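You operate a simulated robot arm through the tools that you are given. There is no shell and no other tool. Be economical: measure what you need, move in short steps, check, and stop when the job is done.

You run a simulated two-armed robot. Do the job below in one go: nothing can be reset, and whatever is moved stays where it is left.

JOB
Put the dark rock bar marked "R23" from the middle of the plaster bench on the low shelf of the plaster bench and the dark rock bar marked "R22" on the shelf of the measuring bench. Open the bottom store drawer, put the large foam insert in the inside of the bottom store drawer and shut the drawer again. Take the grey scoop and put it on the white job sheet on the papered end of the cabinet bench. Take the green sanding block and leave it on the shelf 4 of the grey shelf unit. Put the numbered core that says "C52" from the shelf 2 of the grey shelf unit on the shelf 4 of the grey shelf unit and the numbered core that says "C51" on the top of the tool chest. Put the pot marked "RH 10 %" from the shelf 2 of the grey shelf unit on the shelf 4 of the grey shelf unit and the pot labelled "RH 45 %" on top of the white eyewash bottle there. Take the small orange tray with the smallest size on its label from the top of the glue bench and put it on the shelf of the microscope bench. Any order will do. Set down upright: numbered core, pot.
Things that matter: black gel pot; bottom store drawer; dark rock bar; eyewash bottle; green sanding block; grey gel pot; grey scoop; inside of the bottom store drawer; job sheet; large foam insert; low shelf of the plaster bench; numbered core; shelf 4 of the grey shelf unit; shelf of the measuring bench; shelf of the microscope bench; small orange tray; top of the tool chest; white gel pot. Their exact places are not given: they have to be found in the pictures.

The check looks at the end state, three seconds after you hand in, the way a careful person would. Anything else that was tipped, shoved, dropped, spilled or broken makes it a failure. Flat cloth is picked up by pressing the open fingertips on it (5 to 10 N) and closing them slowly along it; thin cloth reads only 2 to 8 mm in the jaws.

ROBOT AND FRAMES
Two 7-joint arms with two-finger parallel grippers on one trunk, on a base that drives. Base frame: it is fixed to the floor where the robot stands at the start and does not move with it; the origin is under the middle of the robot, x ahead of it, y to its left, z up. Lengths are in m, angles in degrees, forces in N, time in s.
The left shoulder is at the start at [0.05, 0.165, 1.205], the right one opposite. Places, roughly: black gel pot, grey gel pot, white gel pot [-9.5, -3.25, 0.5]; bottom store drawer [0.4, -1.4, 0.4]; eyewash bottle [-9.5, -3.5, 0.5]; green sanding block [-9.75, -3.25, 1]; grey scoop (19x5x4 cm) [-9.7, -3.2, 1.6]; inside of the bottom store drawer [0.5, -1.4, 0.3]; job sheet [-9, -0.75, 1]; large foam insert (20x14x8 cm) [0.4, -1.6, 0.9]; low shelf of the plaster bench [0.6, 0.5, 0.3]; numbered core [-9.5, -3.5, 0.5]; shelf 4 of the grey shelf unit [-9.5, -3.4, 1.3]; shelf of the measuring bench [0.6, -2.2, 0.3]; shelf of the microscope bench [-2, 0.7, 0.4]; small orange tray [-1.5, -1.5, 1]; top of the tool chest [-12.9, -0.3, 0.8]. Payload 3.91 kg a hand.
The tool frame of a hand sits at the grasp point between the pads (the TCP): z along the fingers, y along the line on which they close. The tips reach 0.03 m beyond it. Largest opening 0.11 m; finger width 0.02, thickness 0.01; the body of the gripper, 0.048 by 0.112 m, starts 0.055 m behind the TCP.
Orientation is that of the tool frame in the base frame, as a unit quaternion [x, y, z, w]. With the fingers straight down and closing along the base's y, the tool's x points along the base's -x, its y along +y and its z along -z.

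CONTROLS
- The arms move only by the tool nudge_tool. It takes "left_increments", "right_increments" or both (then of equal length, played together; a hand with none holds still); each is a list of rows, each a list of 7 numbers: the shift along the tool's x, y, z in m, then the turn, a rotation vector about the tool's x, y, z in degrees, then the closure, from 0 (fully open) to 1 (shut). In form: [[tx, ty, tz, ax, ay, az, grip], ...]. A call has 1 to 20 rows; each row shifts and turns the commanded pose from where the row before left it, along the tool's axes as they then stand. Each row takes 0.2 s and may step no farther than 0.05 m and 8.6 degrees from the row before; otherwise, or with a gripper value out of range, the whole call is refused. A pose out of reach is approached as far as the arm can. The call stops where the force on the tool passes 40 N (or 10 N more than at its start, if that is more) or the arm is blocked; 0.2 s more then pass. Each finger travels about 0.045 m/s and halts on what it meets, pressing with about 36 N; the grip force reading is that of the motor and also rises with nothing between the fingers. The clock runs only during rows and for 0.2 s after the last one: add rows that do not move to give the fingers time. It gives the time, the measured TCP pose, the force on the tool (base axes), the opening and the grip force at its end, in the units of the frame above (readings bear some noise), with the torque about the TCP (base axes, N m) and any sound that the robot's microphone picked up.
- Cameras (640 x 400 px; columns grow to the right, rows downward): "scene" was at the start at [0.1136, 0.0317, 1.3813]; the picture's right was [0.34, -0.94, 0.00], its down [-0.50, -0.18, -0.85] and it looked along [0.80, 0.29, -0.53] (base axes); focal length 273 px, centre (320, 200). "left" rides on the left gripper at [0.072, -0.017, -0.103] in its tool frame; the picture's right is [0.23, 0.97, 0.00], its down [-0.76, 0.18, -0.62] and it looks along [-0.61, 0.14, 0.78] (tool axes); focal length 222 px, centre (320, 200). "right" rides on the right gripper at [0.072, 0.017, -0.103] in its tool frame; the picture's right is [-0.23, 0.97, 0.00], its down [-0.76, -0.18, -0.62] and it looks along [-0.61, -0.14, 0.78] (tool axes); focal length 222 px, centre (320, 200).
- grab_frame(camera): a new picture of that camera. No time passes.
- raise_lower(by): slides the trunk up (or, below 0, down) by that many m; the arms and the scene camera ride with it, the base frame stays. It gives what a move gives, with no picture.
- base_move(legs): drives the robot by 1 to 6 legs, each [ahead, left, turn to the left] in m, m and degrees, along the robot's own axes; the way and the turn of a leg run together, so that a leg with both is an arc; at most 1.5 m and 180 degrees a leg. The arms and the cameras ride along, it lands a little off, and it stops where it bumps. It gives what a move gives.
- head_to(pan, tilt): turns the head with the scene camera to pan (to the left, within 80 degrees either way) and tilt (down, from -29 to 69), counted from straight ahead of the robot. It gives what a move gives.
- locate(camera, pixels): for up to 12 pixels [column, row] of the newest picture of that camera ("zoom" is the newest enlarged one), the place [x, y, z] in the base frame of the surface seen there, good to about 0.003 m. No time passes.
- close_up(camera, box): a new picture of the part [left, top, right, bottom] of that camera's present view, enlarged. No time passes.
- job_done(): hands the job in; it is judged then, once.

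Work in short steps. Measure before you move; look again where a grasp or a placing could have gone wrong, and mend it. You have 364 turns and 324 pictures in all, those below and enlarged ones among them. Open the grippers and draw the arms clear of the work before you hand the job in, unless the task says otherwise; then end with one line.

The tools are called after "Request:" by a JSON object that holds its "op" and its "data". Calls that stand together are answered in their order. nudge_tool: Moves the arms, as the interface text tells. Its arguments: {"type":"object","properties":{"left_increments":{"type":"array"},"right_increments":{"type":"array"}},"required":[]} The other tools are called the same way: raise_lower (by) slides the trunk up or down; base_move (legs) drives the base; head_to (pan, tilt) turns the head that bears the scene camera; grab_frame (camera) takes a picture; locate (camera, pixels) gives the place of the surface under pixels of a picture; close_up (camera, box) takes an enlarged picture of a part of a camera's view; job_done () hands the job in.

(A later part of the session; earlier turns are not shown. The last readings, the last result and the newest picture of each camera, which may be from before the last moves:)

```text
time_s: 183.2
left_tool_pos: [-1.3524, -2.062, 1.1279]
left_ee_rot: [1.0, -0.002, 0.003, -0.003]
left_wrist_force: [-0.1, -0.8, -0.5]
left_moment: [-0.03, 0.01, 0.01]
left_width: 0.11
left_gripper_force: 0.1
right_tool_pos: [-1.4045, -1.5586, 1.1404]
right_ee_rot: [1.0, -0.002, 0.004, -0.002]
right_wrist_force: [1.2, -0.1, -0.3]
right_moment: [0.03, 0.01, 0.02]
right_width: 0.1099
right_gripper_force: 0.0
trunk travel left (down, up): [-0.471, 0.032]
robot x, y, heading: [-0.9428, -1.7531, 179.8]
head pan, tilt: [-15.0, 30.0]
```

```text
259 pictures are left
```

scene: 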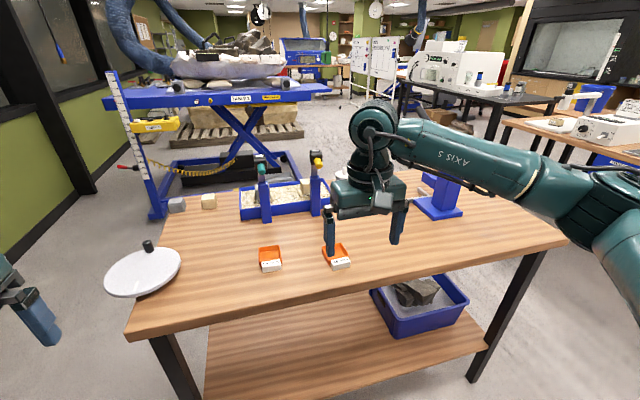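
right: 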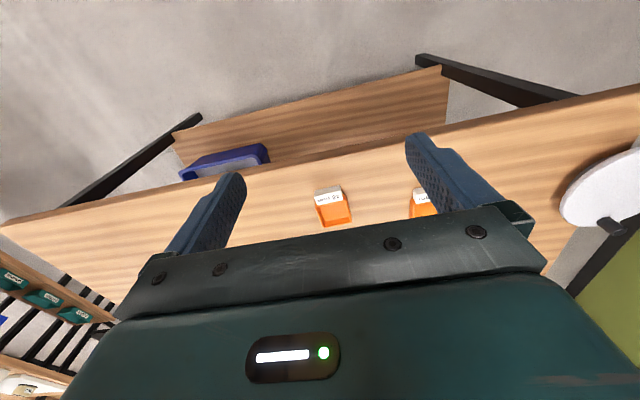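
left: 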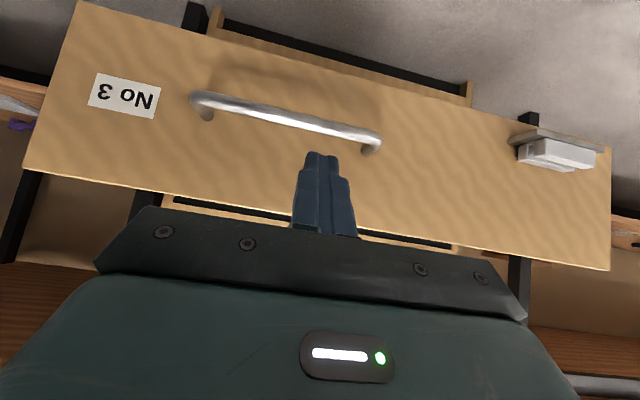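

Only two trays; the 48 mm one is (335,258) in scene, (333,207) in the right camera. I measure its rim with the right camera.

Request:
{"op": "close_up", "data": {"camera": "right", "box": [285, 177, 381, 237]}}

Request:
{"op": "locate", "data": {"camera": "zoom", "pixels": [[205, 150], [365, 120], [440, 290], [270, 320], [205, 95], [360, 70], [320, 220], [100, 250]]}}

```text
6.67 times, centred on (333, 207) of right
```

zoom: 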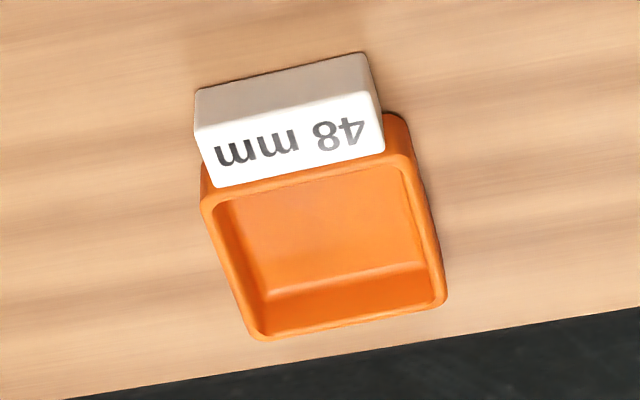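

```text
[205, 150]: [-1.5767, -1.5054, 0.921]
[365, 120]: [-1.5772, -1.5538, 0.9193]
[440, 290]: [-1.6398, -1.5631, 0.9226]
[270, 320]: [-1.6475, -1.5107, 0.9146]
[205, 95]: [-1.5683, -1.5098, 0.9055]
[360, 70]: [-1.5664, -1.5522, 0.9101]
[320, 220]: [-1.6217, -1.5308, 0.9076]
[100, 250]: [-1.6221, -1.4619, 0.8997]
```

Tray rim: y −1.507…−1.563, x to −1.645, rim z 0.922, bench 0.900, yaw ≈6°. I drive 0.13 ahead, tilt the right hand 45° and yaw it 6°.

Request:
{"op": "base_move", "data": {"legs": [[0.13, 0, 0]]}}

Request:
{"op": "nudge_tool", "data": {"right_increments": [[0, 0, 0, 0, -7.5, 0, 0.2], [0, 0, 0, 0, -7.5, 0, 0.2], [0, 0, 0, 0, -7.5, 0, 0.2], [0, 0, 0, 0, -7.5, 0, 0.2], [0, 0, 0, 0, -7.5, 0, 0.2], [0, 0, 0, 0, -7.5, 0, 0.2], [0, 0, 0, -4.2, 0, -4.2, 0.2], [0, 0, 0, 0, 0, 0, 0.2]]}}

```text
time_s: 184.5
left_tool_pos: [-1.4848, -2.0612, 1.1283]
left_ee_rot: [1.0, -0.002, 0.003, -0.003]
left_wrist_force: [-1.0, -0.1, -0.1]
left_moment: [0.01, -0.01, -0.01]
left_width: 0.1098
left_gripper_force: 0.0
right_tool_pos: [-1.5369, -1.5571, 1.1387]
right_ee_rot: [1.0, -0.002, 0.004, -0.003]
right_wrist_force: [0.0, 0.7, 0.2]
right_moment: [-0.01, 0.01, 0.0]
right_width: 0.11
right_gripper_force: 0.1
trunk travel left (down, up): [-0.471, 0.032]
robot x, y, heading: [-1.0759, -1.7505, 179.5]
head pan, tilt: [-15.0, 30.0]
```

```text
time_s: 186.3
left_tool_pos: [-1.4842, -2.0596, 1.1279]
left_ee_rot: [1.0, -0.003, 0.003, -0.003]
left_wrist_force: [0.2, 0.1, -0.4]
left_moment: [0.0, -0.05, 0.0]
left_width: 0.1099
left_gripper_force: 0.1
right_tool_pos: [-1.5358, -1.5559, 1.1382]
right_ee_rot: [0.924, 0.046, -0.379, 0.017]
right_wrist_force: [0.0, -0.2, -0.2]
right_moment: [0.01, 0.01, 0.0]
right_width: 0.088
right_gripper_force: 0.0
trunk travel left (down, up): [-0.471, 0.032]
robot x, y, heading: [-1.0719, -1.7528, 179.6]
head pan, tilt: [-15.0, 30.0]
```

Move above the tray.

Request:
{"op": "nudge_tool", "data": {"right_increments": [[0.0114, -0.0093, 0.0395, 0, 0, 0, 0.2], [0.0114, -0.0093, 0.0395, 0, 0, 0, 0.2], [0.0114, -0.0093, 0.0395, 0, 0, 0, 0.2], [0, 0, 0, 0, 0, 0, 0.2]]}}

Request:
{"op": "close_up", "data": {"camera": "right", "box": [160, 0, 480, 200]}}

Request:
{"op": "locate", "data": {"camera": "zoom", "pixels": [[320, 100], [320, 200]]}}

```text
time_s: 187.3
left_tool_pos: [-1.4857, -2.0601, 1.1272]
left_ee_rot: [1.0, -0.002, 0.004, -0.003]
left_wrist_force: [-0.4, -1.0, -0.7]
left_moment: [0.02, 0.02, 0.02]
left_width: 0.1099
left_gripper_force: 0.1
right_tool_pos: [-1.5964, -1.5353, 1.0321]
right_ee_rot: [0.924, 0.047, -0.379, 0.018]
right_wrist_force: [0.4, 0.2, 0.1]
right_moment: [0.0, -0.03, -0.01]
right_width: 0.088
right_gripper_force: 0.0
trunk travel left (down, up): [-0.471, 0.032]
robot x, y, heading: [-1.0791, -1.7548, 179.6]
head pan, tilt: [-15.0, 30.0]
```

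```text
2.00 times, centred on (320, 100) of right
```

zoom: 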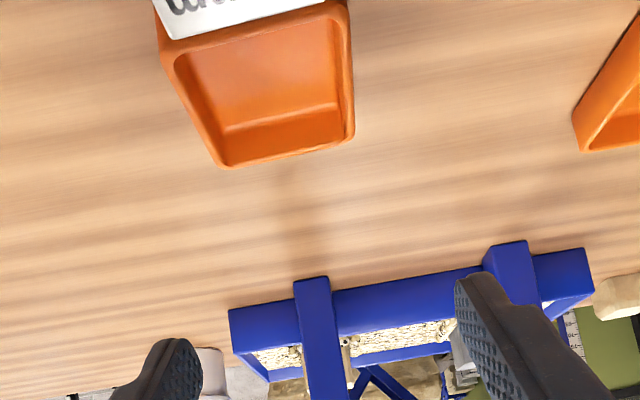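

```text
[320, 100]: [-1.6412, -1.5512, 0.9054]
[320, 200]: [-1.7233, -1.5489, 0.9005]
```

Aligned as with R22 (tray at zoom x≈265). Descend to z 0.931 and close.

Request:
{"op": "nudge_tool", "data": {"right_increments": [[0.0238, 0, 0.0238, 0, 0, 0, 0.2], [0.0238, 0, 0.0238, 0, 0, 0, 0.2], [0.0238, 0, 0.0238, 0, 0, 0, 0.2], [0, 0, 0, 0, 0, 0, 0.2], [0, 0, 0, 0, 0, 0, 0.8], [0, 0, 0, 0, 0, 0, 0.8], [0, 0, 0, 0, 0, 0, 0.8]]}}

Request:
{"op": "grab_frame", "data": {"camera": "right"}}

```text
time_s: 188.9
left_tool_pos: [-1.4844, -2.0601, 1.1272]
left_ee_rot: [1.0, -0.003, 0.003, -0.004]
left_wrist_force: [-0.5, 0.0, 0.7]
left_moment: [-0.03, 0.01, 0.03]
left_width: 0.1103
left_gripper_force: 0.0
right_tool_pos: [-1.5971, -1.5368, 0.9316]
right_ee_rot: [0.924, 0.046, -0.379, 0.017]
right_wrist_force: [0.8, 0.4, 0.2]
right_moment: [0.04, 0.01, -0.03]
right_width: 0.0615
right_gripper_force: 36.0
trunk travel left (down, up): [-0.471, 0.032]
robot x, y, heading: [-1.0756, -1.7572, 179.6]
head pan, tilt: [-15.0, 30.0]
```

```text
256 pictures are left
```

right: 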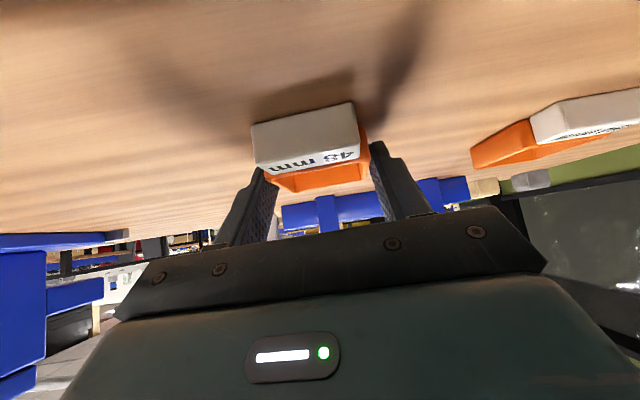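

Held at 0.0615. Lift, check, back off, and look toward the microscope bench.

Request:
{"op": "nudge_tool", "data": {"right_increments": [[-0.025, 0, -0.025, 0, 0, 0, 0.8], [-0.025, 0, -0.025, 0, 0, 0, 0.8], [-0.025, 0, -0.025, 0, 0, 0, 0.8], [-0.025, 0, -0.025, 0, 0, 0, 0.8], [-0.025, 0, -0.025, 0, 0, 0, 0.8], [0, 0, 0, 0, 0, 0, 0.8]]}}

Request:
{"op": "base_move", "data": {"legs": [[-0.35, 0, 0]]}}

Request:
{"op": "grab_frame", "data": {"camera": "right"}}

Request:
{"op": "head_to", "data": {"pan": -60, "tilt": 15}}

Request:
{"op": "grab_frame", "data": {"camera": "scene"}}

```text
time_s: 190.3
left_tool_pos: [-1.4845, -2.0607, 1.1283]
left_ee_rot: [1.0, -0.004, 0.002, -0.003]
left_wrist_force: [0.1, -1.0, -0.1]
left_moment: [0.01, 0.01, 0.0]
left_width: 0.1099
left_gripper_force: 0.1
right_tool_pos: [-1.5989, -1.535, 1.1074]
right_ee_rot: [0.924, 0.046, -0.378, 0.018]
right_wrist_force: [1.0, -0.8, -0.3]
right_moment: [-0.04, -0.04, 0.03]
right_width: 0.0614
right_gripper_force: 35.7
trunk travel left (down, up): [-0.471, 0.032]
robot x, y, heading: [-1.0726, -1.7536, 179.5]
head pan, tilt: [-15.0, 30.0]
```

```text
time_s: 192.6
left_tool_pos: [-1.1363, -2.0612, 1.1281]
left_ee_rot: [1.0, -0.004, 0.003, -0.003]
left_wrist_force: [0.4, 0.4, -0.5]
left_moment: [0.01, 0.06, -0.01]
left_width: 0.1097
left_gripper_force: 0.1
right_tool_pos: [-1.2487, -1.5351, 1.1058]
right_ee_rot: [0.924, 0.045, -0.379, 0.018]
right_wrist_force: [0.6, 0.2, -0.4]
right_moment: [-0.01, 0.0, 0.01]
right_width: 0.0615
right_gripper_force: 35.7
trunk travel left (down, up): [-0.471, 0.032]
robot x, y, heading: [-0.7261, -1.7596, 179.5]
head pan, tilt: [-15.0, 30.0]
```

```text
255 pictures are left
```

right: 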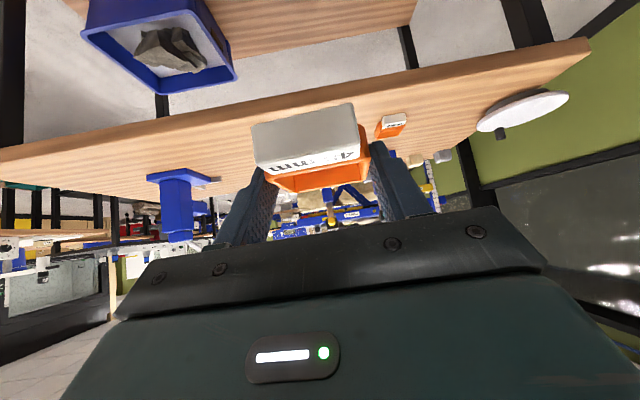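

```text
time_s: 193.7
left_tool_pos: [-1.1371, -2.0614, 1.1274]
left_ee_rot: [1.0, -0.004, 0.002, -0.004]
left_wrist_force: [0.2, -0.3, -0.2]
left_moment: [0.03, -0.02, -0.02]
left_width: 0.1099
left_gripper_force: 0.0
right_tool_pos: [-1.2492, -1.5353, 1.1059]
right_ee_rot: [0.924, 0.044, -0.378, 0.018]
right_wrist_force: [0.3, -0.5, -0.6]
right_moment: [0.0, 0.01, 0.0]
right_width: 0.0613
right_gripper_force: 35.6
trunk travel left (down, up): [-0.471, 0.032]
robot x, y, heading: [-0.7219, -1.7577, 179.5]
head pan, tilt: [-60.0, 15.0]
```

```text
254 pictures are left
```

scene: 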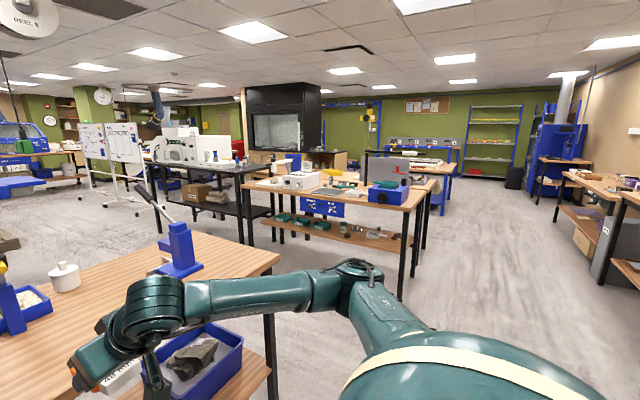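

A wood bench with shelf stands at (330,210). I measure it.

Request:
{"op": "locate", "data": {"camera": "scene", "pixels": [[335, 240], [300, 228], [390, 250], [250, 187], [405, 207], [440, 165], [400, 240], [350, 225], [270, 330], [245, 180], [290, 170]]}}

Request:
{"op": "close_up", "data": {"camera": "scene", "box": [210, 130, 470, 292]}}

```text
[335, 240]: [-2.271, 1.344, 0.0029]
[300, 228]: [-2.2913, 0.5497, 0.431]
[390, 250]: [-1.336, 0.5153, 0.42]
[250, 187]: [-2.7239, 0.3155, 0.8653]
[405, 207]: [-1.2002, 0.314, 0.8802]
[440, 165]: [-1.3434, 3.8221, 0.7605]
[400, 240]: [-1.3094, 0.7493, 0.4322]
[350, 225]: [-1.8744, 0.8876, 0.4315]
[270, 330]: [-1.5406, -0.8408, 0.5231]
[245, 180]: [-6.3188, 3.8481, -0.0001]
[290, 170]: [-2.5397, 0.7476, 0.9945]
```

```text
2.46 times, centred on (340, 211) of scene
```

zoom: 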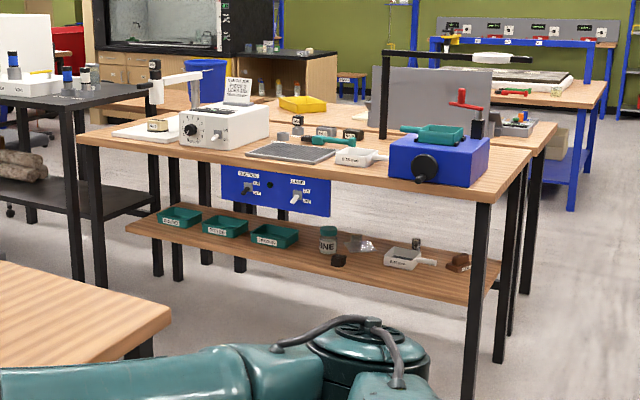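

This is the microscope bench (front edge y≈0.31, shelf z≈0.43). I turn to face it, drive up, and strafe in front of the shelf.

Request:
{"op": "base_move", "data": {"legs": [[0, 0, -89.5], [1.35, 0, 0], [0, 1.0, 0]]}}

Request:
{"op": "head_to", "data": {"pan": 0, "tilt": 25}}

Request:
{"op": "raise_lower", "data": {"by": -0.3}}

Request:
{"op": "grab_frame", "data": {"camera": "scene"}}

```text
time_s: 209.2
left_tool_pos: [-2.0779, -0.0125, 1.1271]
left_ee_rot: [0.715, -0.699, 0.004, 0.0]
left_wrist_force: [0.1, 0.3, -0.6]
left_moment: [0.04, -0.02, 0.04]
left_width: 0.1102
left_gripper_force: 0.0
right_tool_pos: [-1.5546, 0.1152, 1.1055]
right_ee_rot: [0.694, -0.612, -0.283, -0.251]
right_wrist_force: [-0.6, 0.4, -0.9]
right_moment: [-0.01, 0.02, 0.02]
right_width: 0.0614
right_gripper_force: 35.9
trunk travel left (down, up): [-0.471, 0.032]
robot x, y, heading: [-1.7581, -0.4161, 91.4]
head pan, tilt: [-60.0, 15.0]
```

```text
time_s: 210.5
left_tool_pos: [-2.0765, -0.0121, 1.1275]
left_ee_rot: [0.715, -0.699, 0.005, 0.0]
left_wrist_force: [-0.5, -0.4, 0.4]
left_moment: [0.06, -0.03, 0.01]
left_width: 0.1098
left_gripper_force: 0.0
right_tool_pos: [-1.5536, 0.1147, 1.1061]
right_ee_rot: [0.694, -0.612, -0.284, -0.252]
right_wrist_force: [0.4, -0.6, -1.0]
right_moment: [0.01, -0.01, 0.01]
right_width: 0.0615
right_gripper_force: 35.8
trunk travel left (down, up): [-0.471, 0.032]
robot x, y, heading: [-1.761, -0.4171, 91.2]
head pan, tilt: [0.0, 25.0]
```

```text
time_s: 213.5
left_tool_pos: [-2.0767, -0.0131, 0.8279]
left_ee_rot: [0.714, -0.7, 0.004, -0.001]
left_wrist_force: [0.1, -0.5, 0.0]
left_moment: [0.02, -0.02, 0.04]
left_width: 0.11
left_gripper_force: 0.0
right_tool_pos: [-1.5548, 0.1151, 0.8051]
right_ee_rot: [0.695, -0.612, -0.283, -0.25]
right_wrist_force: [-0.6, 0.7, -0.3]
right_moment: [0.0, -0.04, -0.01]
right_width: 0.0615
right_gripper_force: 36.4
trunk travel left (down, up): [-0.171, 0.332]
robot x, y, heading: [-1.7588, -0.4195, 91.3]
head pan, tilt: [0.0, 25.0]
```

```text
252 pictures are left
```

scene: 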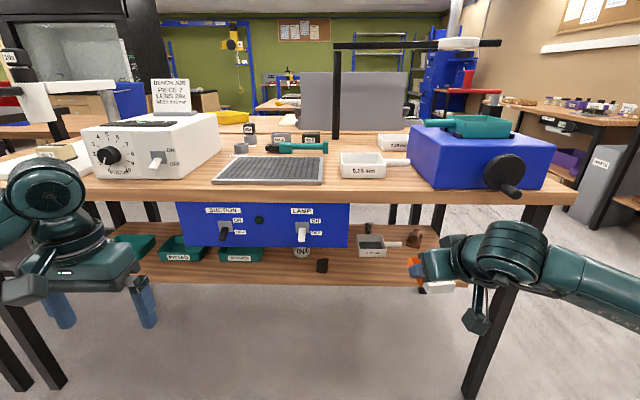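

I measure the shelf's free places and the hanging switch panel.

Request:
{"op": "close_up", "data": {"camera": "scene", "box": [240, 200, 520, 375]}}

Request:
{"op": "locate", "data": {"camera": "scene", "pixels": [[350, 270], [350, 282], [385, 270], [360, 256], [405, 236], [416, 240], [345, 225], [322, 268], [345, 245], [500, 300], [190, 270], [345, 190]]}}

```text
2.29 times, centred on (380, 288) of scene
```

zoom: 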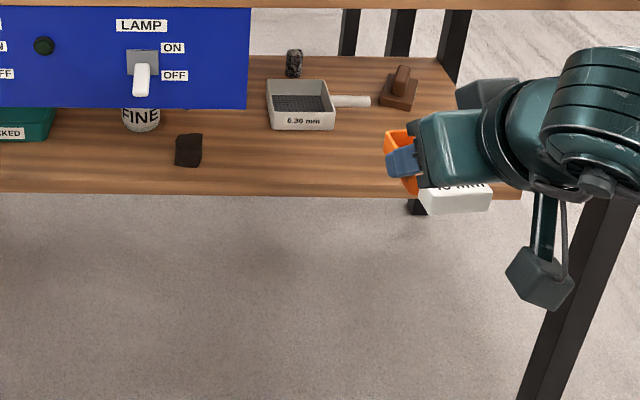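

```text
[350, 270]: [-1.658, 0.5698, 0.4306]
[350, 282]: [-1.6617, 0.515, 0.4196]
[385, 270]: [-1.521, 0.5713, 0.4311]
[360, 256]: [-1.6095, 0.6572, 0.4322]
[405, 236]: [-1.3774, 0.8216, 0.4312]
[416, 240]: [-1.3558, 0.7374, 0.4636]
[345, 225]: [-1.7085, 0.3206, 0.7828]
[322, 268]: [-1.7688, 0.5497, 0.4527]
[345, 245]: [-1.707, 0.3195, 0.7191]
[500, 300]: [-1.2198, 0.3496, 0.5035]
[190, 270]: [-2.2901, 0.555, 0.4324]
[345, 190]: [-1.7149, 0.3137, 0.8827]
```

Free spot: shelf around (−1.60, 0.58), left of the leg and right of the panel. I extend the right hand low, turn 15° left (so the left hand stays clear of the bench) and strafe.

Request:
{"op": "nudge_tool", "data": {"right_increments": [[0.0137, -0.0023, 0.0441, 0, 0, 0, 0.8], [0.0137, -0.0023, 0.0441, 0, 0, 0, 0.8], [0.0137, -0.0023, 0.0441, 0, 0, 0, 0.8], [0.0137, -0.0023, 0.0441, 0, 0, 0, 0.8], [0.0137, -0.0023, 0.0441, 0, 0, 0, 0.8], [0.0137, -0.0023, 0.0441, 0, 0, 0, 0.8], [0, 0, 0, 0, 0, 0, 0.8]]}}

Request:
{"op": "base_move", "data": {"legs": [[0, 0, 14.7], [0, -0.225, 0]]}}

Request:
{"op": "head_to", "data": {"pan": -15, "tilt": 35}}

Request:
{"op": "grab_frame", "data": {"camera": "scene"}}

```text
time_s: 215.1
left_tool_pos: [-2.0769, -0.0128, 0.8272]
left_ee_rot: [0.714, -0.7, 0.005, -0.001]
left_wrist_force: [-0.6, 0.0, 0.1]
left_moment: [0.01, 0.03, 0.01]
left_width: 0.1101
left_gripper_force: 0.1
right_tool_pos: [-1.5544, 0.2419, 0.5601]
right_ee_rot: [0.694, -0.611, -0.284, -0.252]
right_wrist_force: [0.1, -0.1, 1.0]
right_moment: [-0.02, 0.02, 0.0]
right_width: 0.0615
right_gripper_force: 36.2
trunk travel left (down, up): [-0.171, 0.332]
robot x, y, heading: [-1.7577, -0.4141, 91.3]
head pan, tilt: [0.0, 25.0]
```

```text
time_s: 217.7
left_tool_pos: [-1.9526, -0.0436, 0.8277]
left_ee_rot: [0.798, -0.603, 0.005, -0.001]
left_wrist_force: [-0.2, -0.4, 0.1]
left_moment: [0.0, 0.01, -0.01]
left_width: 0.1097
left_gripper_force: 0.1
right_tool_pos: [-1.5111, 0.3345, 0.5612]
right_ee_rot: [0.766, -0.519, -0.312, -0.214]
right_wrist_force: [-0.1, 0.1, -1.1]
right_moment: [0.02, 0.0, 0.01]
right_width: 0.0614
right_gripper_force: 36.3
trunk travel left (down, up): [-0.171, 0.332]
robot x, y, heading: [-1.544, -0.3533, 105.8]
head pan, tilt: [0.0, 25.0]
```

```text
time_s: 218.5
left_tool_pos: [-1.9514, -0.0441, 0.8276]
left_ee_rot: [0.798, -0.603, 0.004, -0.001]
left_wrist_force: [0.5, 0.0, 0.8]
left_moment: [0.0, -0.03, -0.01]
left_width: 0.1099
left_gripper_force: 0.1
right_tool_pos: [-1.5112, 0.3335, 0.5608]
right_ee_rot: [0.767, -0.518, -0.313, -0.214]
right_wrist_force: [0.3, -0.7, -0.3]
right_moment: [-0.02, 0.0, -0.03]
right_width: 0.0615
right_gripper_force: 36.3
trunk travel left (down, up): [-0.171, 0.332]
robot x, y, heading: [-1.5408, -0.3537, 106.0]
head pan, tilt: [-15.0, 35.0]
```

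```text
250 pictures are left
```

scene: 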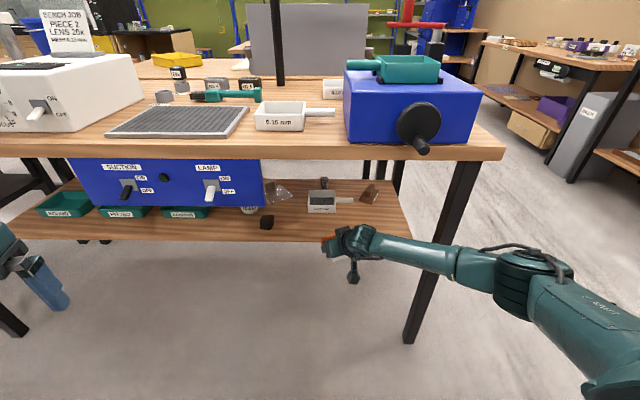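

I check the elbow versus the right leg before driving in.

Request:
{"op": "locate", "data": {"camera": "scene", "pixels": [[500, 270], [530, 262], [455, 262], [425, 290], [450, 200], [400, 245]]}}

```text
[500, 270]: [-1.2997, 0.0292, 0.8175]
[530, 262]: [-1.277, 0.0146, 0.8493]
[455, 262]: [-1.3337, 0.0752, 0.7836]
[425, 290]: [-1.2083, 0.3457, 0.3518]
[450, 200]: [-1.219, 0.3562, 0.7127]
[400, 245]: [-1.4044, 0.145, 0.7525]
```

Clear. I lower the trunk 0.06 and drive 0.25 ahead.

Request:
{"op": "raise_lower", "data": {"by": -0.06}}

Request:
{"op": "base_move", "data": {"legs": [[0.25, 0, 0]]}}

Request:
{"op": "grab_frame", "data": {"camera": "right"}}

Request:
{"op": "grab_frame", "data": {"camera": "scene"}}

```text
time_s: 219.5
left_tool_pos: [-1.9525, -0.0451, 0.7677]
left_ee_rot: [0.798, -0.603, 0.004, -0.001]
left_wrist_force: [0.5, 0.0, -0.1]
left_moment: [0.02, 0.0, 0.0]
left_width: 0.1099
left_gripper_force: 0.1
right_tool_pos: [-1.5095, 0.3341, 0.5003]
right_ee_rot: [0.767, -0.519, -0.313, -0.213]
right_wrist_force: [0.0, -0.2, -1.4]
right_moment: [0.02, -0.03, -0.03]
right_width: 0.0613
right_gripper_force: 35.7
trunk travel left (down, up): [-0.111, 0.392]
robot x, y, heading: [-1.5422, -0.3514, 105.9]
head pan, tilt: [-15.0, 35.0]
```

```text
time_s: 221.3
left_tool_pos: [-2.0211, 0.1934, 0.7682]
left_ee_rot: [0.799, -0.602, 0.004, -0.002]
left_wrist_force: [-0.2, -0.5, -0.4]
left_moment: [-0.03, -0.02, 0.02]
left_width: 0.11
left_gripper_force: 0.0
right_tool_pos: [-1.5813, 0.5731, 0.5005]
right_ee_rot: [0.767, -0.517, -0.314, -0.213]
right_wrist_force: [0.0, -0.1, -0.6]
right_moment: [0.02, 0.01, 0.0]
right_width: 0.0614
right_gripper_force: 35.6
trunk travel left (down, up): [-0.111, 0.392]
robot x, y, heading: [-1.6149, -0.1156, 106.1]
head pan, tilt: [-15.0, 35.0]
```

```text
249 pictures are left
```

right: 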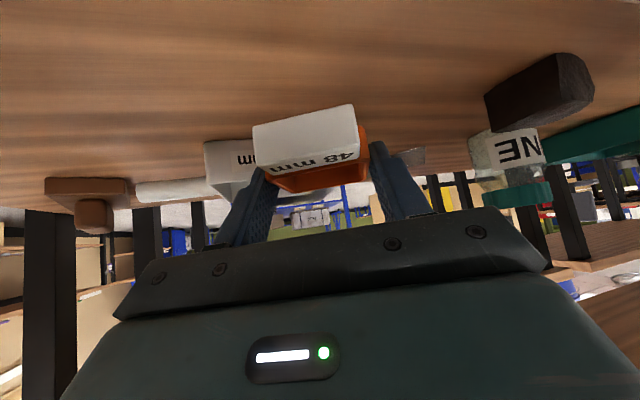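

```text
248 pictures are left
```

scene: 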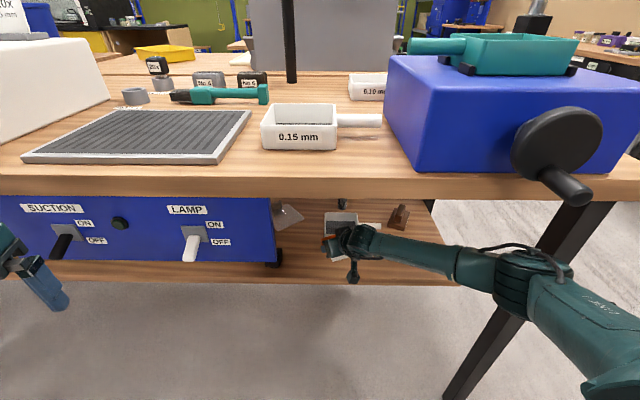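

Clear of neighbours. Lower 0.035 and creep to contact.

Request:
{"op": "nudge_tool", "data": {"right_increments": [[0.0125, 0, 0.0125, 0, 0, 0, 0.8], [0.0115, 0, 0.0115, 0, 0, 0, 0.8], [0, 0, 0, 0, 0, 0, 0.8], [0.0015, 0, 0.0015, 0, 0, 0, 0.8], [0.0015, 0, 0.0015, 0, 0, 0, 0.8], [0, 0, 0, 0, 0, 0, 0.8]]}}

Request:
{"op": "grab_frame", "data": {"camera": "right"}}

```text
time_s: 222.7
left_tool_pos: [-2.0213, 0.1928, 0.7684]
left_ee_rot: [0.799, -0.601, 0.004, -0.001]
left_wrist_force: [0.1, -0.1, -0.3]
left_moment: [-0.02, 0.0, 0.01]
left_width: 0.1098
left_gripper_force: 0.0
right_tool_pos: [-1.5832, 0.5729, 0.4632]
right_ee_rot: [0.767, -0.517, -0.313, -0.213]
right_wrist_force: [-0.3, -0.8, -0.1]
right_moment: [-0.02, 0.0, -0.01]
right_width: 0.0611
right_gripper_force: 36.3
trunk travel left (down, up): [-0.111, 0.392]
robot x, y, heading: [-1.6124, -0.1185, 105.7]
head pan, tilt: [-15.0, 35.0]
```

```text
247 pictures are left
```

right: 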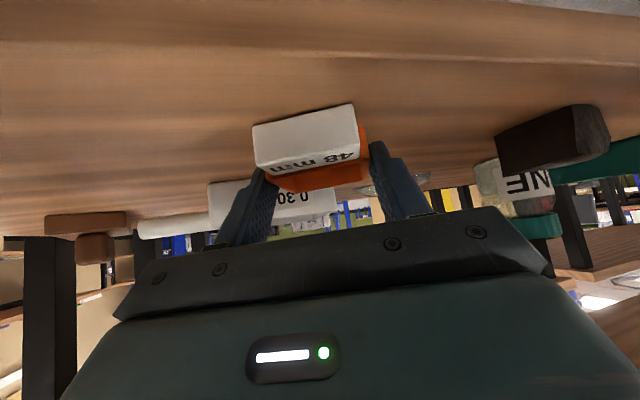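

No contact yet; down another 2 mm, then release with a small opening and rise.

Request:
{"op": "nudge_tool", "data": {"right_increments": [[0.0012, 0, 0.0012, 0, 0, 0, 0.8], [0, 0, 0, 0, 0, 0, 0.8], [0, 0, 0, 0, 0, 0, 0.3], [0, 0, 0, 0, 0, 0, 0.25], [0, 0, 0, 0, 0, 0, 0.25], [-0.02, 0, -0.02, 0, 0, 0, 0.25], [-0.02, 0, -0.02, 0, 0, 0, 0.25], [-0.01, 0, -0.01, 0, 0, 0, 0.25], [0, 0, 0, 0, 0, 0, 0.25]]}}

Request:
{"op": "grab_frame", "data": {"camera": "right"}}

```text
time_s: 224.7
left_tool_pos: [-2.0216, 0.1926, 0.7683]
left_ee_rot: [0.799, -0.602, 0.005, -0.002]
left_wrist_force: [-0.4, -0.2, -0.7]
left_moment: [-0.02, 0.03, -0.01]
left_width: 0.1103
left_gripper_force: 0.0
right_tool_pos: [-1.5793, 0.5731, 0.5317]
right_ee_rot: [0.767, -0.518, -0.313, -0.213]
right_wrist_force: [0.1, 0.4, 0.1]
right_moment: [0.02, 0.0, 0.03]
right_width: 0.0825
right_gripper_force: 0.0
trunk travel left (down, up): [-0.111, 0.392]
robot x, y, heading: [-1.6095, -0.1132, 105.7]
head pan, tilt: [-15.0, 35.0]
```

```text
246 pictures are left
```

right: 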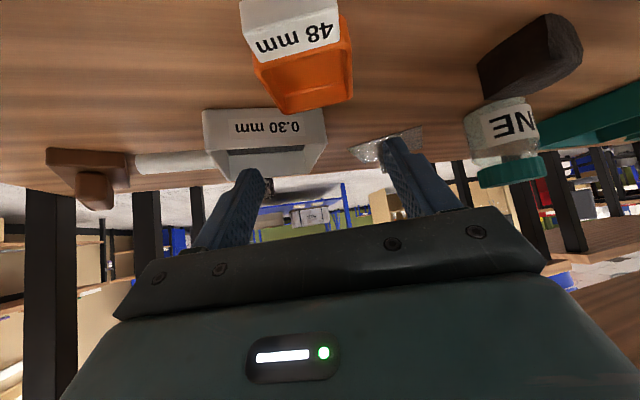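

Tray is placed. I back out, raise, straighten the right hand, and turn to heading 180 to travel west.

Request:
{"op": "base_move", "data": {"legs": [[-0.4, 0, 0]]}}

Request:
{"op": "raise_lower", "data": {"by": 0.39}}

Request:
{"op": "nudge_tool", "data": {"right_increments": [[0, 0, 0, 0, 7.5, 0, 0], [0, 0, 0, 0, 7.5, 0, 0], [0, 0, 0, 0, 7.5, 0, 0], [0, 0, 0, 0, 7.5, 0, 0], [0, 0, 0, 0, 7.5, 0, 0], [0, 0, 0, 0, 7.5, 0, 0], [0.03, 0, -0.03, 0, 0, 0, 0], [0.03, 0, -0.03, 0, 0, 0, 0], [0.03, 0, -0.03, 0, 0, 0, 0], [0.03, 0, -0.03, 0, 0, 0, 0], [0.03, 0, -0.03, 0, 0, 0, 0], [0.03, 0, -0.03, 0, 0, 0, 0], [0, 0, 0, 0, 0, 0, 0]]}}

Request:
{"op": "base_move", "data": {"legs": [[0, 0, 74]]}}

Request:
{"op": "head_to", "data": {"pan": 0, "tilt": 15}}

Request:
{"op": "grab_frame", "data": {"camera": "scene"}}

```text
time_s: 227.2
left_tool_pos: [-1.9089, -0.1912, 0.7681]
left_ee_rot: [0.796, -0.605, 0.005, -0.001]
left_wrist_force: [-0.2, 0.3, -0.1]
left_moment: [0.0, 0.0, 0.04]
left_width: 0.1098
left_gripper_force: 0.1
right_tool_pos: [-1.4644, 0.1846, 0.531]
right_ee_rot: [0.765, -0.521, -0.313, -0.215]
right_wrist_force: [0.2, 0.6, -0.4]
right_moment: [-0.02, -0.02, -0.02]
right_width: 0.0823
right_gripper_force: 0.0
trunk travel left (down, up): [-0.111, 0.392]
robot x, y, heading: [-1.4998, -0.502, 105.3]
head pan, tilt: [-15.0, 35.0]
```

```text
time_s: 230.9
left_tool_pos: [-1.9088, -0.1923, 1.1574]
left_ee_rot: [0.796, -0.605, 0.005, -0.001]
left_wrist_force: [0.4, -0.2, 0.3]
left_moment: [0.01, -0.02, 0.05]
left_width: 0.1099
left_gripper_force: 0.1
right_tool_pos: [-1.4645, 0.186, 0.9201]
right_ee_rot: [0.766, -0.52, -0.312, -0.214]
right_wrist_force: [-0.2, 0.7, -0.3]
right_moment: [0.02, 0.03, -0.03]
right_width: 0.0826
right_gripper_force: 0.1
trunk travel left (down, up): [-0.501, 0.002]
robot x, y, heading: [-1.5013, -0.5035, 105.7]
head pan, tilt: [-15.0, 35.0]
```

```text
time_s: 233.7
left_tool_pos: [-1.9086, -0.1912, 1.1571]
left_ee_rot: [0.796, -0.605, 0.004, -0.001]
left_wrist_force: [0.4, 0.4, 0.5]
left_moment: [0.01, 0.02, -0.01]
left_width: 0.1099
left_gripper_force: 0.1
right_tool_pos: [-1.3922, -0.0022, 1.0774]
right_ee_rot: [0.825, -0.562, -0.051, -0.035]
right_wrist_force: [-0.6, 0.7, 0.4]
right_moment: [-0.03, -0.01, 0.02]
right_width: 0.11
right_gripper_force: 0.0
right hand out of reach, approached as far as the arm can: row 6
trunk travel left (down, up): [-0.501, 0.002]
robot x, y, heading: [-1.5058, -0.5045, 105.4]
head pan, tilt: [-15.0, 35.0]
```

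```text
time_s: 237.3
left_tool_pos: [-1.9149, -0.8068, 1.1576]
left_ee_rot: [1.0, -0.007, 0.003, -0.003]
left_wrist_force: [0.3, -0.8, -0.2]
left_moment: [0.02, 0.02, 0.01]
left_width: 0.1102
left_gripper_force: 0.1
right_tool_pos: [-1.9539, -0.2585, 1.0768]
right_ee_rot: [0.997, 0.044, -0.06, 0.001]
right_wrist_force: [0.4, 0.1, -0.3]
right_moment: [-0.02, -0.01, 0.0]
right_width: 0.1101
right_gripper_force: 0.0
trunk travel left (down, up): [-0.501, 0.002]
robot x, y, heading: [-1.5008, -0.5021, 179.1]
head pan, tilt: [-15.0, 35.0]
```

```text
time_s: 238.2
left_tool_pos: [-1.9159, -0.8068, 1.1574]
left_ee_rot: [1.0, -0.007, 0.002, -0.004]
left_wrist_force: [-0.4, 0.0, 0.4]
left_moment: [0.0, 0.01, -0.02]
left_width: 0.1101
left_gripper_force: 0.0
right_tool_pos: [-1.9528, -0.2553, 1.0783]
right_ee_rot: [0.997, 0.045, -0.061, 0.001]
right_wrist_force: [-0.9, 0.1, -0.1]
right_moment: [-0.01, -0.03, 0.01]
right_width: 0.11
right_gripper_force: 0.1
trunk travel left (down, up): [-0.501, 0.002]
robot x, y, heading: [-1.5018, -0.5007, 179.2]
head pan, tilt: [0.0, 15.0]
```

```text
245 pictures are left
```

scene: 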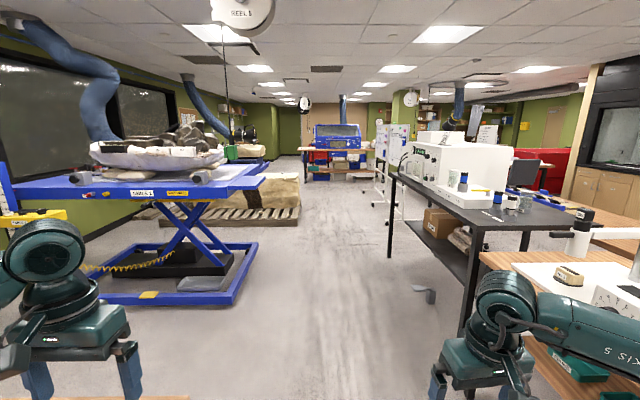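

Clear aisle ahead. I measure both its sides.

Request:
{"op": "locate", "data": {"camera": "scene", "pixels": [[264, 175], [257, 243], [390, 180], [430, 296], [297, 205], [235, 152], [377, 200], [480, 225], [335, 150], [360, 160]]}}

```text
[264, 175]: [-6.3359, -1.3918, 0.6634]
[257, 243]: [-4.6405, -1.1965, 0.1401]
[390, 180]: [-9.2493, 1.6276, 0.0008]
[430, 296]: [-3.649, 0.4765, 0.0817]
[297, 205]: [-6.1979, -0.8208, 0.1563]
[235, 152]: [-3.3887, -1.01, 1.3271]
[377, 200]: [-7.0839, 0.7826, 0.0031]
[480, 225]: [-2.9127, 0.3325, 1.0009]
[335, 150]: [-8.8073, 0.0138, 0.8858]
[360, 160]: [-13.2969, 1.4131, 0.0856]
```

I shift to y≈−0.4, straighten the heading, and drive west to x≈−6.7.

Request:
{"op": "base_move", "data": {"legs": [[0, -0.1, 0.8], [1.3, 0, 0], [1.3, 0, 0]]}}

Request:
{"op": "grab_frame", "data": {"camera": "scene"}}

```text
time_s: 251.6
left_tool_pos: [-4.514, -0.6938, 1.158]
left_ee_rot: [1.0, -0.004, 0.002, -0.003]
left_wrist_force: [0.2, 0.4, 0.6]
left_moment: [0.01, -0.02, 0.01]
left_width: 0.1099
left_gripper_force: 0.1
right_tool_pos: [-4.5555, -0.1449, 1.0773]
right_ee_rot: [0.997, 0.048, -0.061, 0.002]
right_wrist_force: [0.5, -0.8, -0.4]
right_moment: [0.01, 0.0, 0.04]
right_width: 0.11
right_gripper_force: 0.0
trunk travel left (down, up): [-0.501, 0.002]
robot x, y, heading: [-4.1023, -0.3884, 179.7]
head pan, tilt: [0.0, 15.0]
```

```text
244 pictures are left
```

scene: 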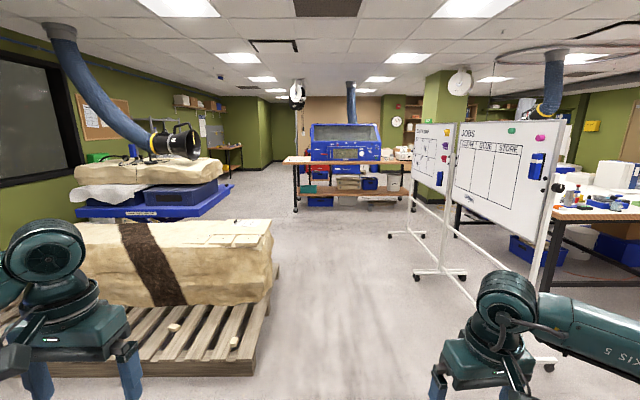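

I measure the whiteboard foot and the table ahead.

Request:
{"op": "locate", "data": {"camera": "scene", "pixels": [[412, 276], [390, 235], [445, 180], [258, 350], [290, 165], [405, 165], [295, 210], [205, 215], [225, 190]]}}

```text
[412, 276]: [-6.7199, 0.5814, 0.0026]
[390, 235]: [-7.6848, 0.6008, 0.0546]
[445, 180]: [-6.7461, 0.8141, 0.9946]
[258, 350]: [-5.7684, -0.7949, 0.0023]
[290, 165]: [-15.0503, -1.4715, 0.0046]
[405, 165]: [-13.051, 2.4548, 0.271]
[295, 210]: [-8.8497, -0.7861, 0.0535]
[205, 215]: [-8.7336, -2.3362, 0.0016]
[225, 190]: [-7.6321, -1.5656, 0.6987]
```

I drive on to x≈−7.7.

Request:
{"op": "base_move", "data": {"legs": [[1.2, -0.05, 0], [1.2, 0, 0], [1.15, 0, 0]]}}

Request:
{"op": "head_to", "data": {"pan": 0, "tilt": 20}}

Request:
{"op": "grab_frame", "data": {"camera": "scene"}}

Request:
{"op": "head_to", "data": {"pan": 50, "tilt": 15}}

Request:
{"op": "grab_frame", "data": {"camera": "scene"}}

```text
time_s: 268.6
left_tool_pos: [-8.0308, -0.5207, 1.1582]
left_ee_rot: [1.0, -0.018, 0.002, -0.003]
left_wrist_force: [-0.7, 0.6, -0.7]
left_moment: [-0.01, -0.02, 0.0]
left_width: 0.1099
left_gripper_force: 0.1
right_tool_pos: [-8.0558, 0.0299, 1.0765]
right_ee_rot: [0.998, 0.033, -0.061, 0.001]
right_wrist_force: [-0.3, 0.2, 0.3]
right_moment: [-0.04, -0.01, -0.01]
right_width: 0.11
right_gripper_force: 0.0
trunk travel left (down, up): [-0.501, 0.002]
robot x, y, heading: [-7.6078, -0.2264, 177.8]
head pan, tilt: [0.0, 15.0]
```

```text
time_s: 269.3
left_tool_pos: [-8.029, -0.5202, 1.1579]
left_ee_rot: [1.0, -0.019, 0.003, -0.003]
left_wrist_force: [0.6, 0.6, 0.2]
left_moment: [0.02, 0.0, 0.02]
left_width: 0.1098
left_gripper_force: 0.1
right_tool_pos: [-8.055, 0.0296, 1.0776]
right_ee_rot: [0.998, 0.033, -0.062, 0.001]
right_wrist_force: [0.2, -0.6, -0.3]
right_moment: [0.05, 0.04, 0.0]
right_width: 0.11
right_gripper_force: 0.1
trunk travel left (down, up): [-0.501, 0.002]
robot x, y, heading: [-7.6107, -0.2256, 177.7]
head pan, tilt: [0.0, 20.0]
```

```text
243 pictures are left
```

scene: 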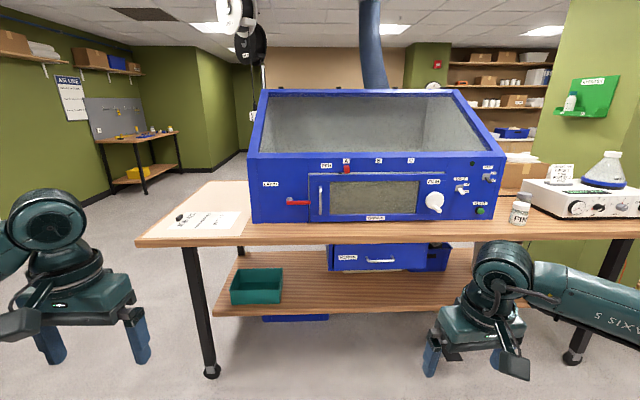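

```text
time_s: 270.5
left_tool_pos: [-8.0295, -0.5202, 1.1571]
left_ee_rot: [1.0, -0.02, 0.002, -0.004]
left_wrist_force: [-0.1, -0.8, 1.2]
left_moment: [-0.01, -0.01, -0.05]
left_width: 0.1101
left_gripper_force: 0.1
right_tool_pos: [-8.0535, 0.0289, 1.0767]
right_ee_rot: [0.998, 0.033, -0.061, 0.001]
right_wrist_force: [-0.7, -0.2, 0.4]
right_moment: [-0.04, -0.01, 0.03]
right_width: 0.11
right_gripper_force: 0.0
trunk travel left (down, up): [-0.501, 0.002]
robot x, y, heading: [-7.6123, -0.2276, 177.7]
head pan, tilt: [50.0, 15.0]
```

```text
242 pictures are left
```

scene: 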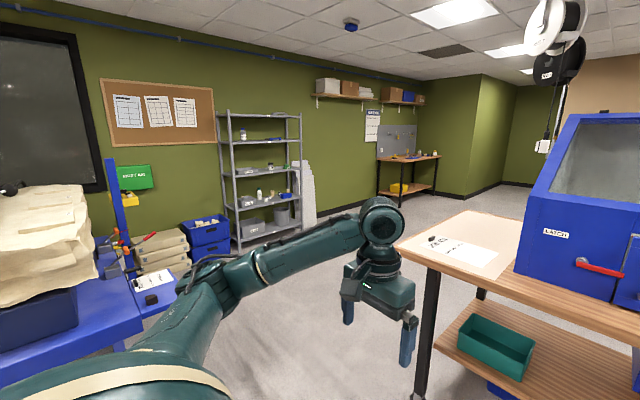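

The grey shelf unit is at (265,180), the job sheet at (465,250). I measure and enlarge.

Request:
{"op": "close_up", "data": {"camera": "scene", "box": [205, 100, 325, 250]}}

Request:
{"op": "locate", "data": {"camera": "scene", "pixels": [[235, 248], [302, 230], [262, 206], [262, 173], [262, 142], [262, 116], [225, 115], [300, 115], [465, 250], [430, 255], [490, 265], [440, 236]]}}

```text
2.67 times, centred on (265, 175) of scene
```

zoom: 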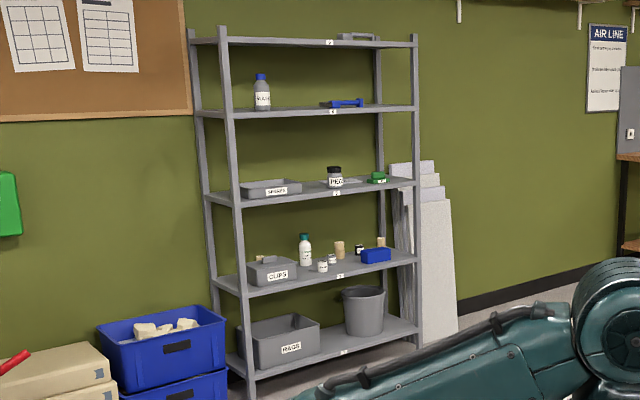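

```text
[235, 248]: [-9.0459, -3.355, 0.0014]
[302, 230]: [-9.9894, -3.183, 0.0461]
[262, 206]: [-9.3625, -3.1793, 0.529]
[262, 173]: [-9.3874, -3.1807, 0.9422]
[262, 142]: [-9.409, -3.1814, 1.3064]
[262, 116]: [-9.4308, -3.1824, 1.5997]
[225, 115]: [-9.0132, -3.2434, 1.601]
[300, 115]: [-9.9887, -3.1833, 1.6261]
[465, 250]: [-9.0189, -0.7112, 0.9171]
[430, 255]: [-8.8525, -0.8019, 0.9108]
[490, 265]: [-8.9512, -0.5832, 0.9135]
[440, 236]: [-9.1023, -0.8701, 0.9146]
```

I check the corner of the blue table and of the bench, to route between them.

Request:
{"op": "locate", "data": {"camera": "scene", "pixels": [[140, 320], [175, 300], [150, 310], [400, 250], [415, 390], [180, 290], [105, 240], [118, 200]]}}

```text
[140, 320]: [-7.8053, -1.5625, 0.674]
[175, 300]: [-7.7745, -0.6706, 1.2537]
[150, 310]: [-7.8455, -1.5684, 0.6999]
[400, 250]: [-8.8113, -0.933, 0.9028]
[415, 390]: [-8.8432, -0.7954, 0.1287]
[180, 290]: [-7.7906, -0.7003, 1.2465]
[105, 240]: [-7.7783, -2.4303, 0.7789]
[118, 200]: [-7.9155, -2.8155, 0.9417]
```

Gap between bench corner (−8.81,−0.95) and blue table (−7.95,−1.57) is about 1.05 m. I turn to heading ~232° and drive through.

Request:
{"op": "base_move", "data": {"legs": [[0, 0, 54], [0.8, 0.03, 0], [0.9, 0, 0]]}}

Request:
{"op": "head_to", "data": {"pan": 20, "tilt": 10}}

Request:
{"op": "grab_frame", "data": {"camera": "scene"}}

```text
time_s: 281.4
left_tool_pos: [-8.6337, -2.0832, 1.1584]
left_ee_rot: [0.896, 0.444, 0.001, -0.004]
left_wrist_force: [0.4, 0.4, -0.4]
left_moment: [0.01, -0.02, 0.0]
left_width: 0.11
left_gripper_force: 0.0
right_tool_pos: [-9.0983, -1.7883, 1.076]
right_ee_rot: [0.87, 0.489, -0.055, 0.03]
right_wrist_force: [0.5, 0.5, -0.3]
right_moment: [0.01, -0.01, 0.0]
right_width: 0.1103
right_gripper_force: 0.0
trunk travel left (down, up): [-0.501, 0.002]
robot x, y, heading: [-8.6308, -1.5703, -127.3]
head pan, tilt: [50.0, 15.0]
```

```text
time_s: 282.4
left_tool_pos: [-8.6339, -2.0835, 1.1595]
left_ee_rot: [0.896, 0.444, 0.001, -0.005]
left_wrist_force: [0.5, 0.5, -0.1]
left_moment: [0.01, -0.01, 0.04]
left_width: 0.11
left_gripper_force: 0.0
right_tool_pos: [-9.0985, -1.7875, 1.0769]
right_ee_rot: [0.87, 0.489, -0.054, 0.029]
right_wrist_force: [0.6, 0.3, -0.5]
right_moment: [0.01, 0.01, -0.02]
right_width: 0.1101
right_gripper_force: 0.1
trunk travel left (down, up): [-0.501, 0.002]
robot x, y, heading: [-8.6279, -1.5705, -127.2]
head pan, tilt: [20.0, 10.0]
```

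```text
240 pictures are left
```

scene: 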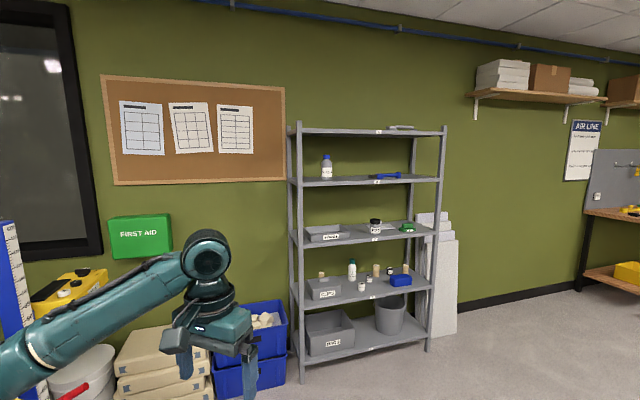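

Drive on, then square up facing the unit (heading −90).

Request:
{"op": "base_move", "data": {"legs": [[0.9, 0, 0], [0, 0, 37.2], [0, -0.2, 0]]}}

Request:
{"op": "head_to", "data": {"pan": 0, "tilt": 0}}

Request:
{"op": "grab_frame", "data": {"camera": "scene"}}

Request:
{"op": "head_to", "data": {"pan": 0, "tilt": 35}}

Request:
{"op": "grab_frame", "data": {"camera": "scene"}}

```text
time_s: 290.1
left_tool_pos: [-9.0754, -2.6944, 1.1581]
left_ee_rot: [0.712, 0.702, 0.0, -0.003]
left_wrist_force: [0.0, -0.3, -0.2]
left_moment: [-0.05, -0.06, -0.03]
left_width: 0.1101
left_gripper_force: 0.1
right_tool_pos: [-9.6246, -2.7328, 1.0759]
right_ee_rot: [0.674, 0.736, -0.042, 0.045]
right_wrist_force: [0.3, 1.3, -0.2]
right_moment: [0.0, 0.01, -0.02]
right_width: 0.1099
right_gripper_force: 0.0
trunk travel left (down, up): [-0.501, 0.002]
robot x, y, heading: [-9.3785, -2.2796, -90.9]
head pan, tilt: [20.0, 10.0]
```

```text
time_s: 290.9
left_tool_pos: [-9.0752, -2.6947, 1.1576]
left_ee_rot: [0.712, 0.702, 0.0, -0.005]
left_wrist_force: [0.2, 0.0, 0.0]
left_moment: [-0.02, -0.02, 0.0]
left_width: 0.1099
left_gripper_force: 0.0
right_tool_pos: [-9.6231, -2.7318, 1.0782]
right_ee_rot: [0.674, 0.736, -0.043, 0.045]
right_wrist_force: [0.3, 0.3, -0.3]
right_moment: [0.02, -0.03, 0.0]
right_width: 0.11
right_gripper_force: 0.0
trunk travel left (down, up): [-0.501, 0.002]
robot x, y, heading: [-9.3791, -2.2804, -90.9]
head pan, tilt: [0.0, 0.0]
```

```text
239 pictures are left
```

scene: 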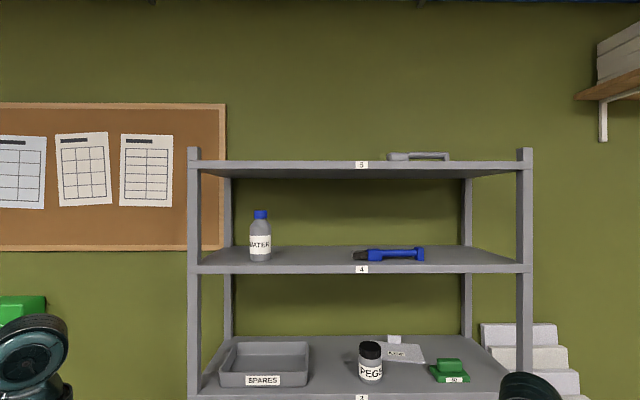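

```text
time_s: 291.9
left_tool_pos: [-9.0743, -2.6944, 1.1581]
left_ee_rot: [0.712, 0.702, -0.001, -0.004]
left_wrist_force: [0.4, -0.5, -0.6]
left_moment: [0.01, -0.01, -0.02]
left_width: 0.1099
left_gripper_force: 0.0
right_tool_pos: [-9.6235, -2.7325, 1.0762]
right_ee_rot: [0.673, 0.737, -0.043, 0.046]
right_wrist_force: [0.4, 0.2, 1.0]
right_moment: [0.02, 0.02, 0.0]
right_width: 0.1102
right_gripper_force: 0.0
trunk travel left (down, up): [-0.501, 0.002]
robot x, y, heading: [-9.38, -2.2833, -90.9]
head pan, tilt: [0.0, 35.0]
```

```text
238 pictures are left
```

scene: 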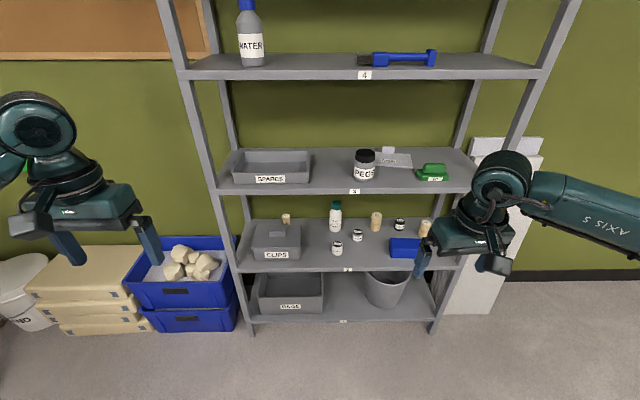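

I enlarge shelf 2 and measure items.

Request:
{"op": "close_up", "data": {"camera": "scene", "box": [240, 185, 480, 285]}}

Request:
{"op": "close_up", "data": {"camera": "scene", "box": [320, 200, 440, 265]}}

Request:
{"op": "locate", "data": {"camera": "scene", "pixels": [[286, 214], [335, 204], [335, 226], [337, 243], [337, 253], [357, 232], [399, 220], [376, 213], [376, 228], [425, 222], [404, 243], [270, 235]]}}

```text
2.67 times, centred on (360, 235) of scene
```

zoom: 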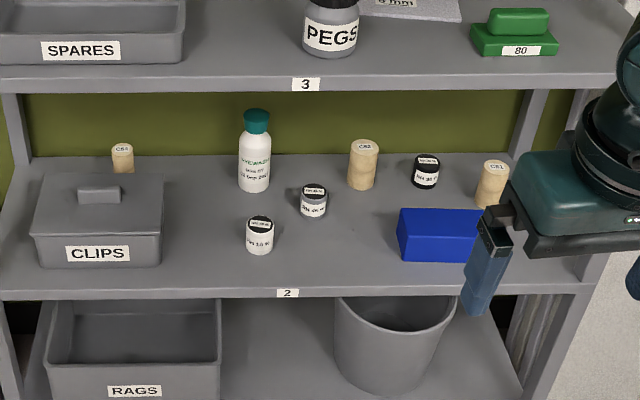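

```text
5.33 times, centred on (380, 232) of scene
```

zoom: 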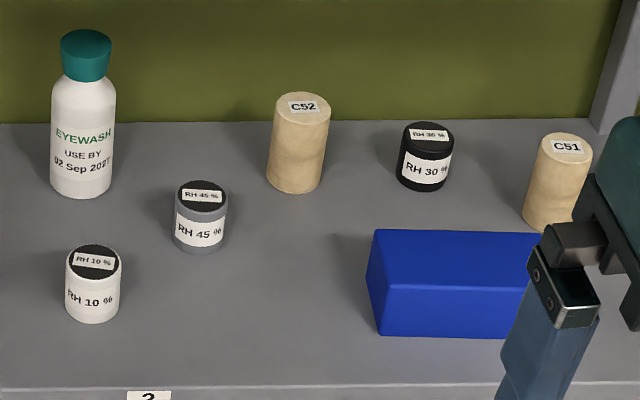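

```text
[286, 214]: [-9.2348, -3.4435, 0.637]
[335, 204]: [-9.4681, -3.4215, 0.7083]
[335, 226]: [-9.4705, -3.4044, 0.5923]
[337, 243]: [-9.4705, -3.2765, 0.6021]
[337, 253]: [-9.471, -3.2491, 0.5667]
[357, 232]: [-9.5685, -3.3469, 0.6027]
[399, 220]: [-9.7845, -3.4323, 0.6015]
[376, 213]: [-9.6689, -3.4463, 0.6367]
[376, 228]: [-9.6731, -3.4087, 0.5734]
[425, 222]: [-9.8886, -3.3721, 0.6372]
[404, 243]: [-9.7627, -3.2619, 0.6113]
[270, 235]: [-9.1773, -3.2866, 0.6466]
```

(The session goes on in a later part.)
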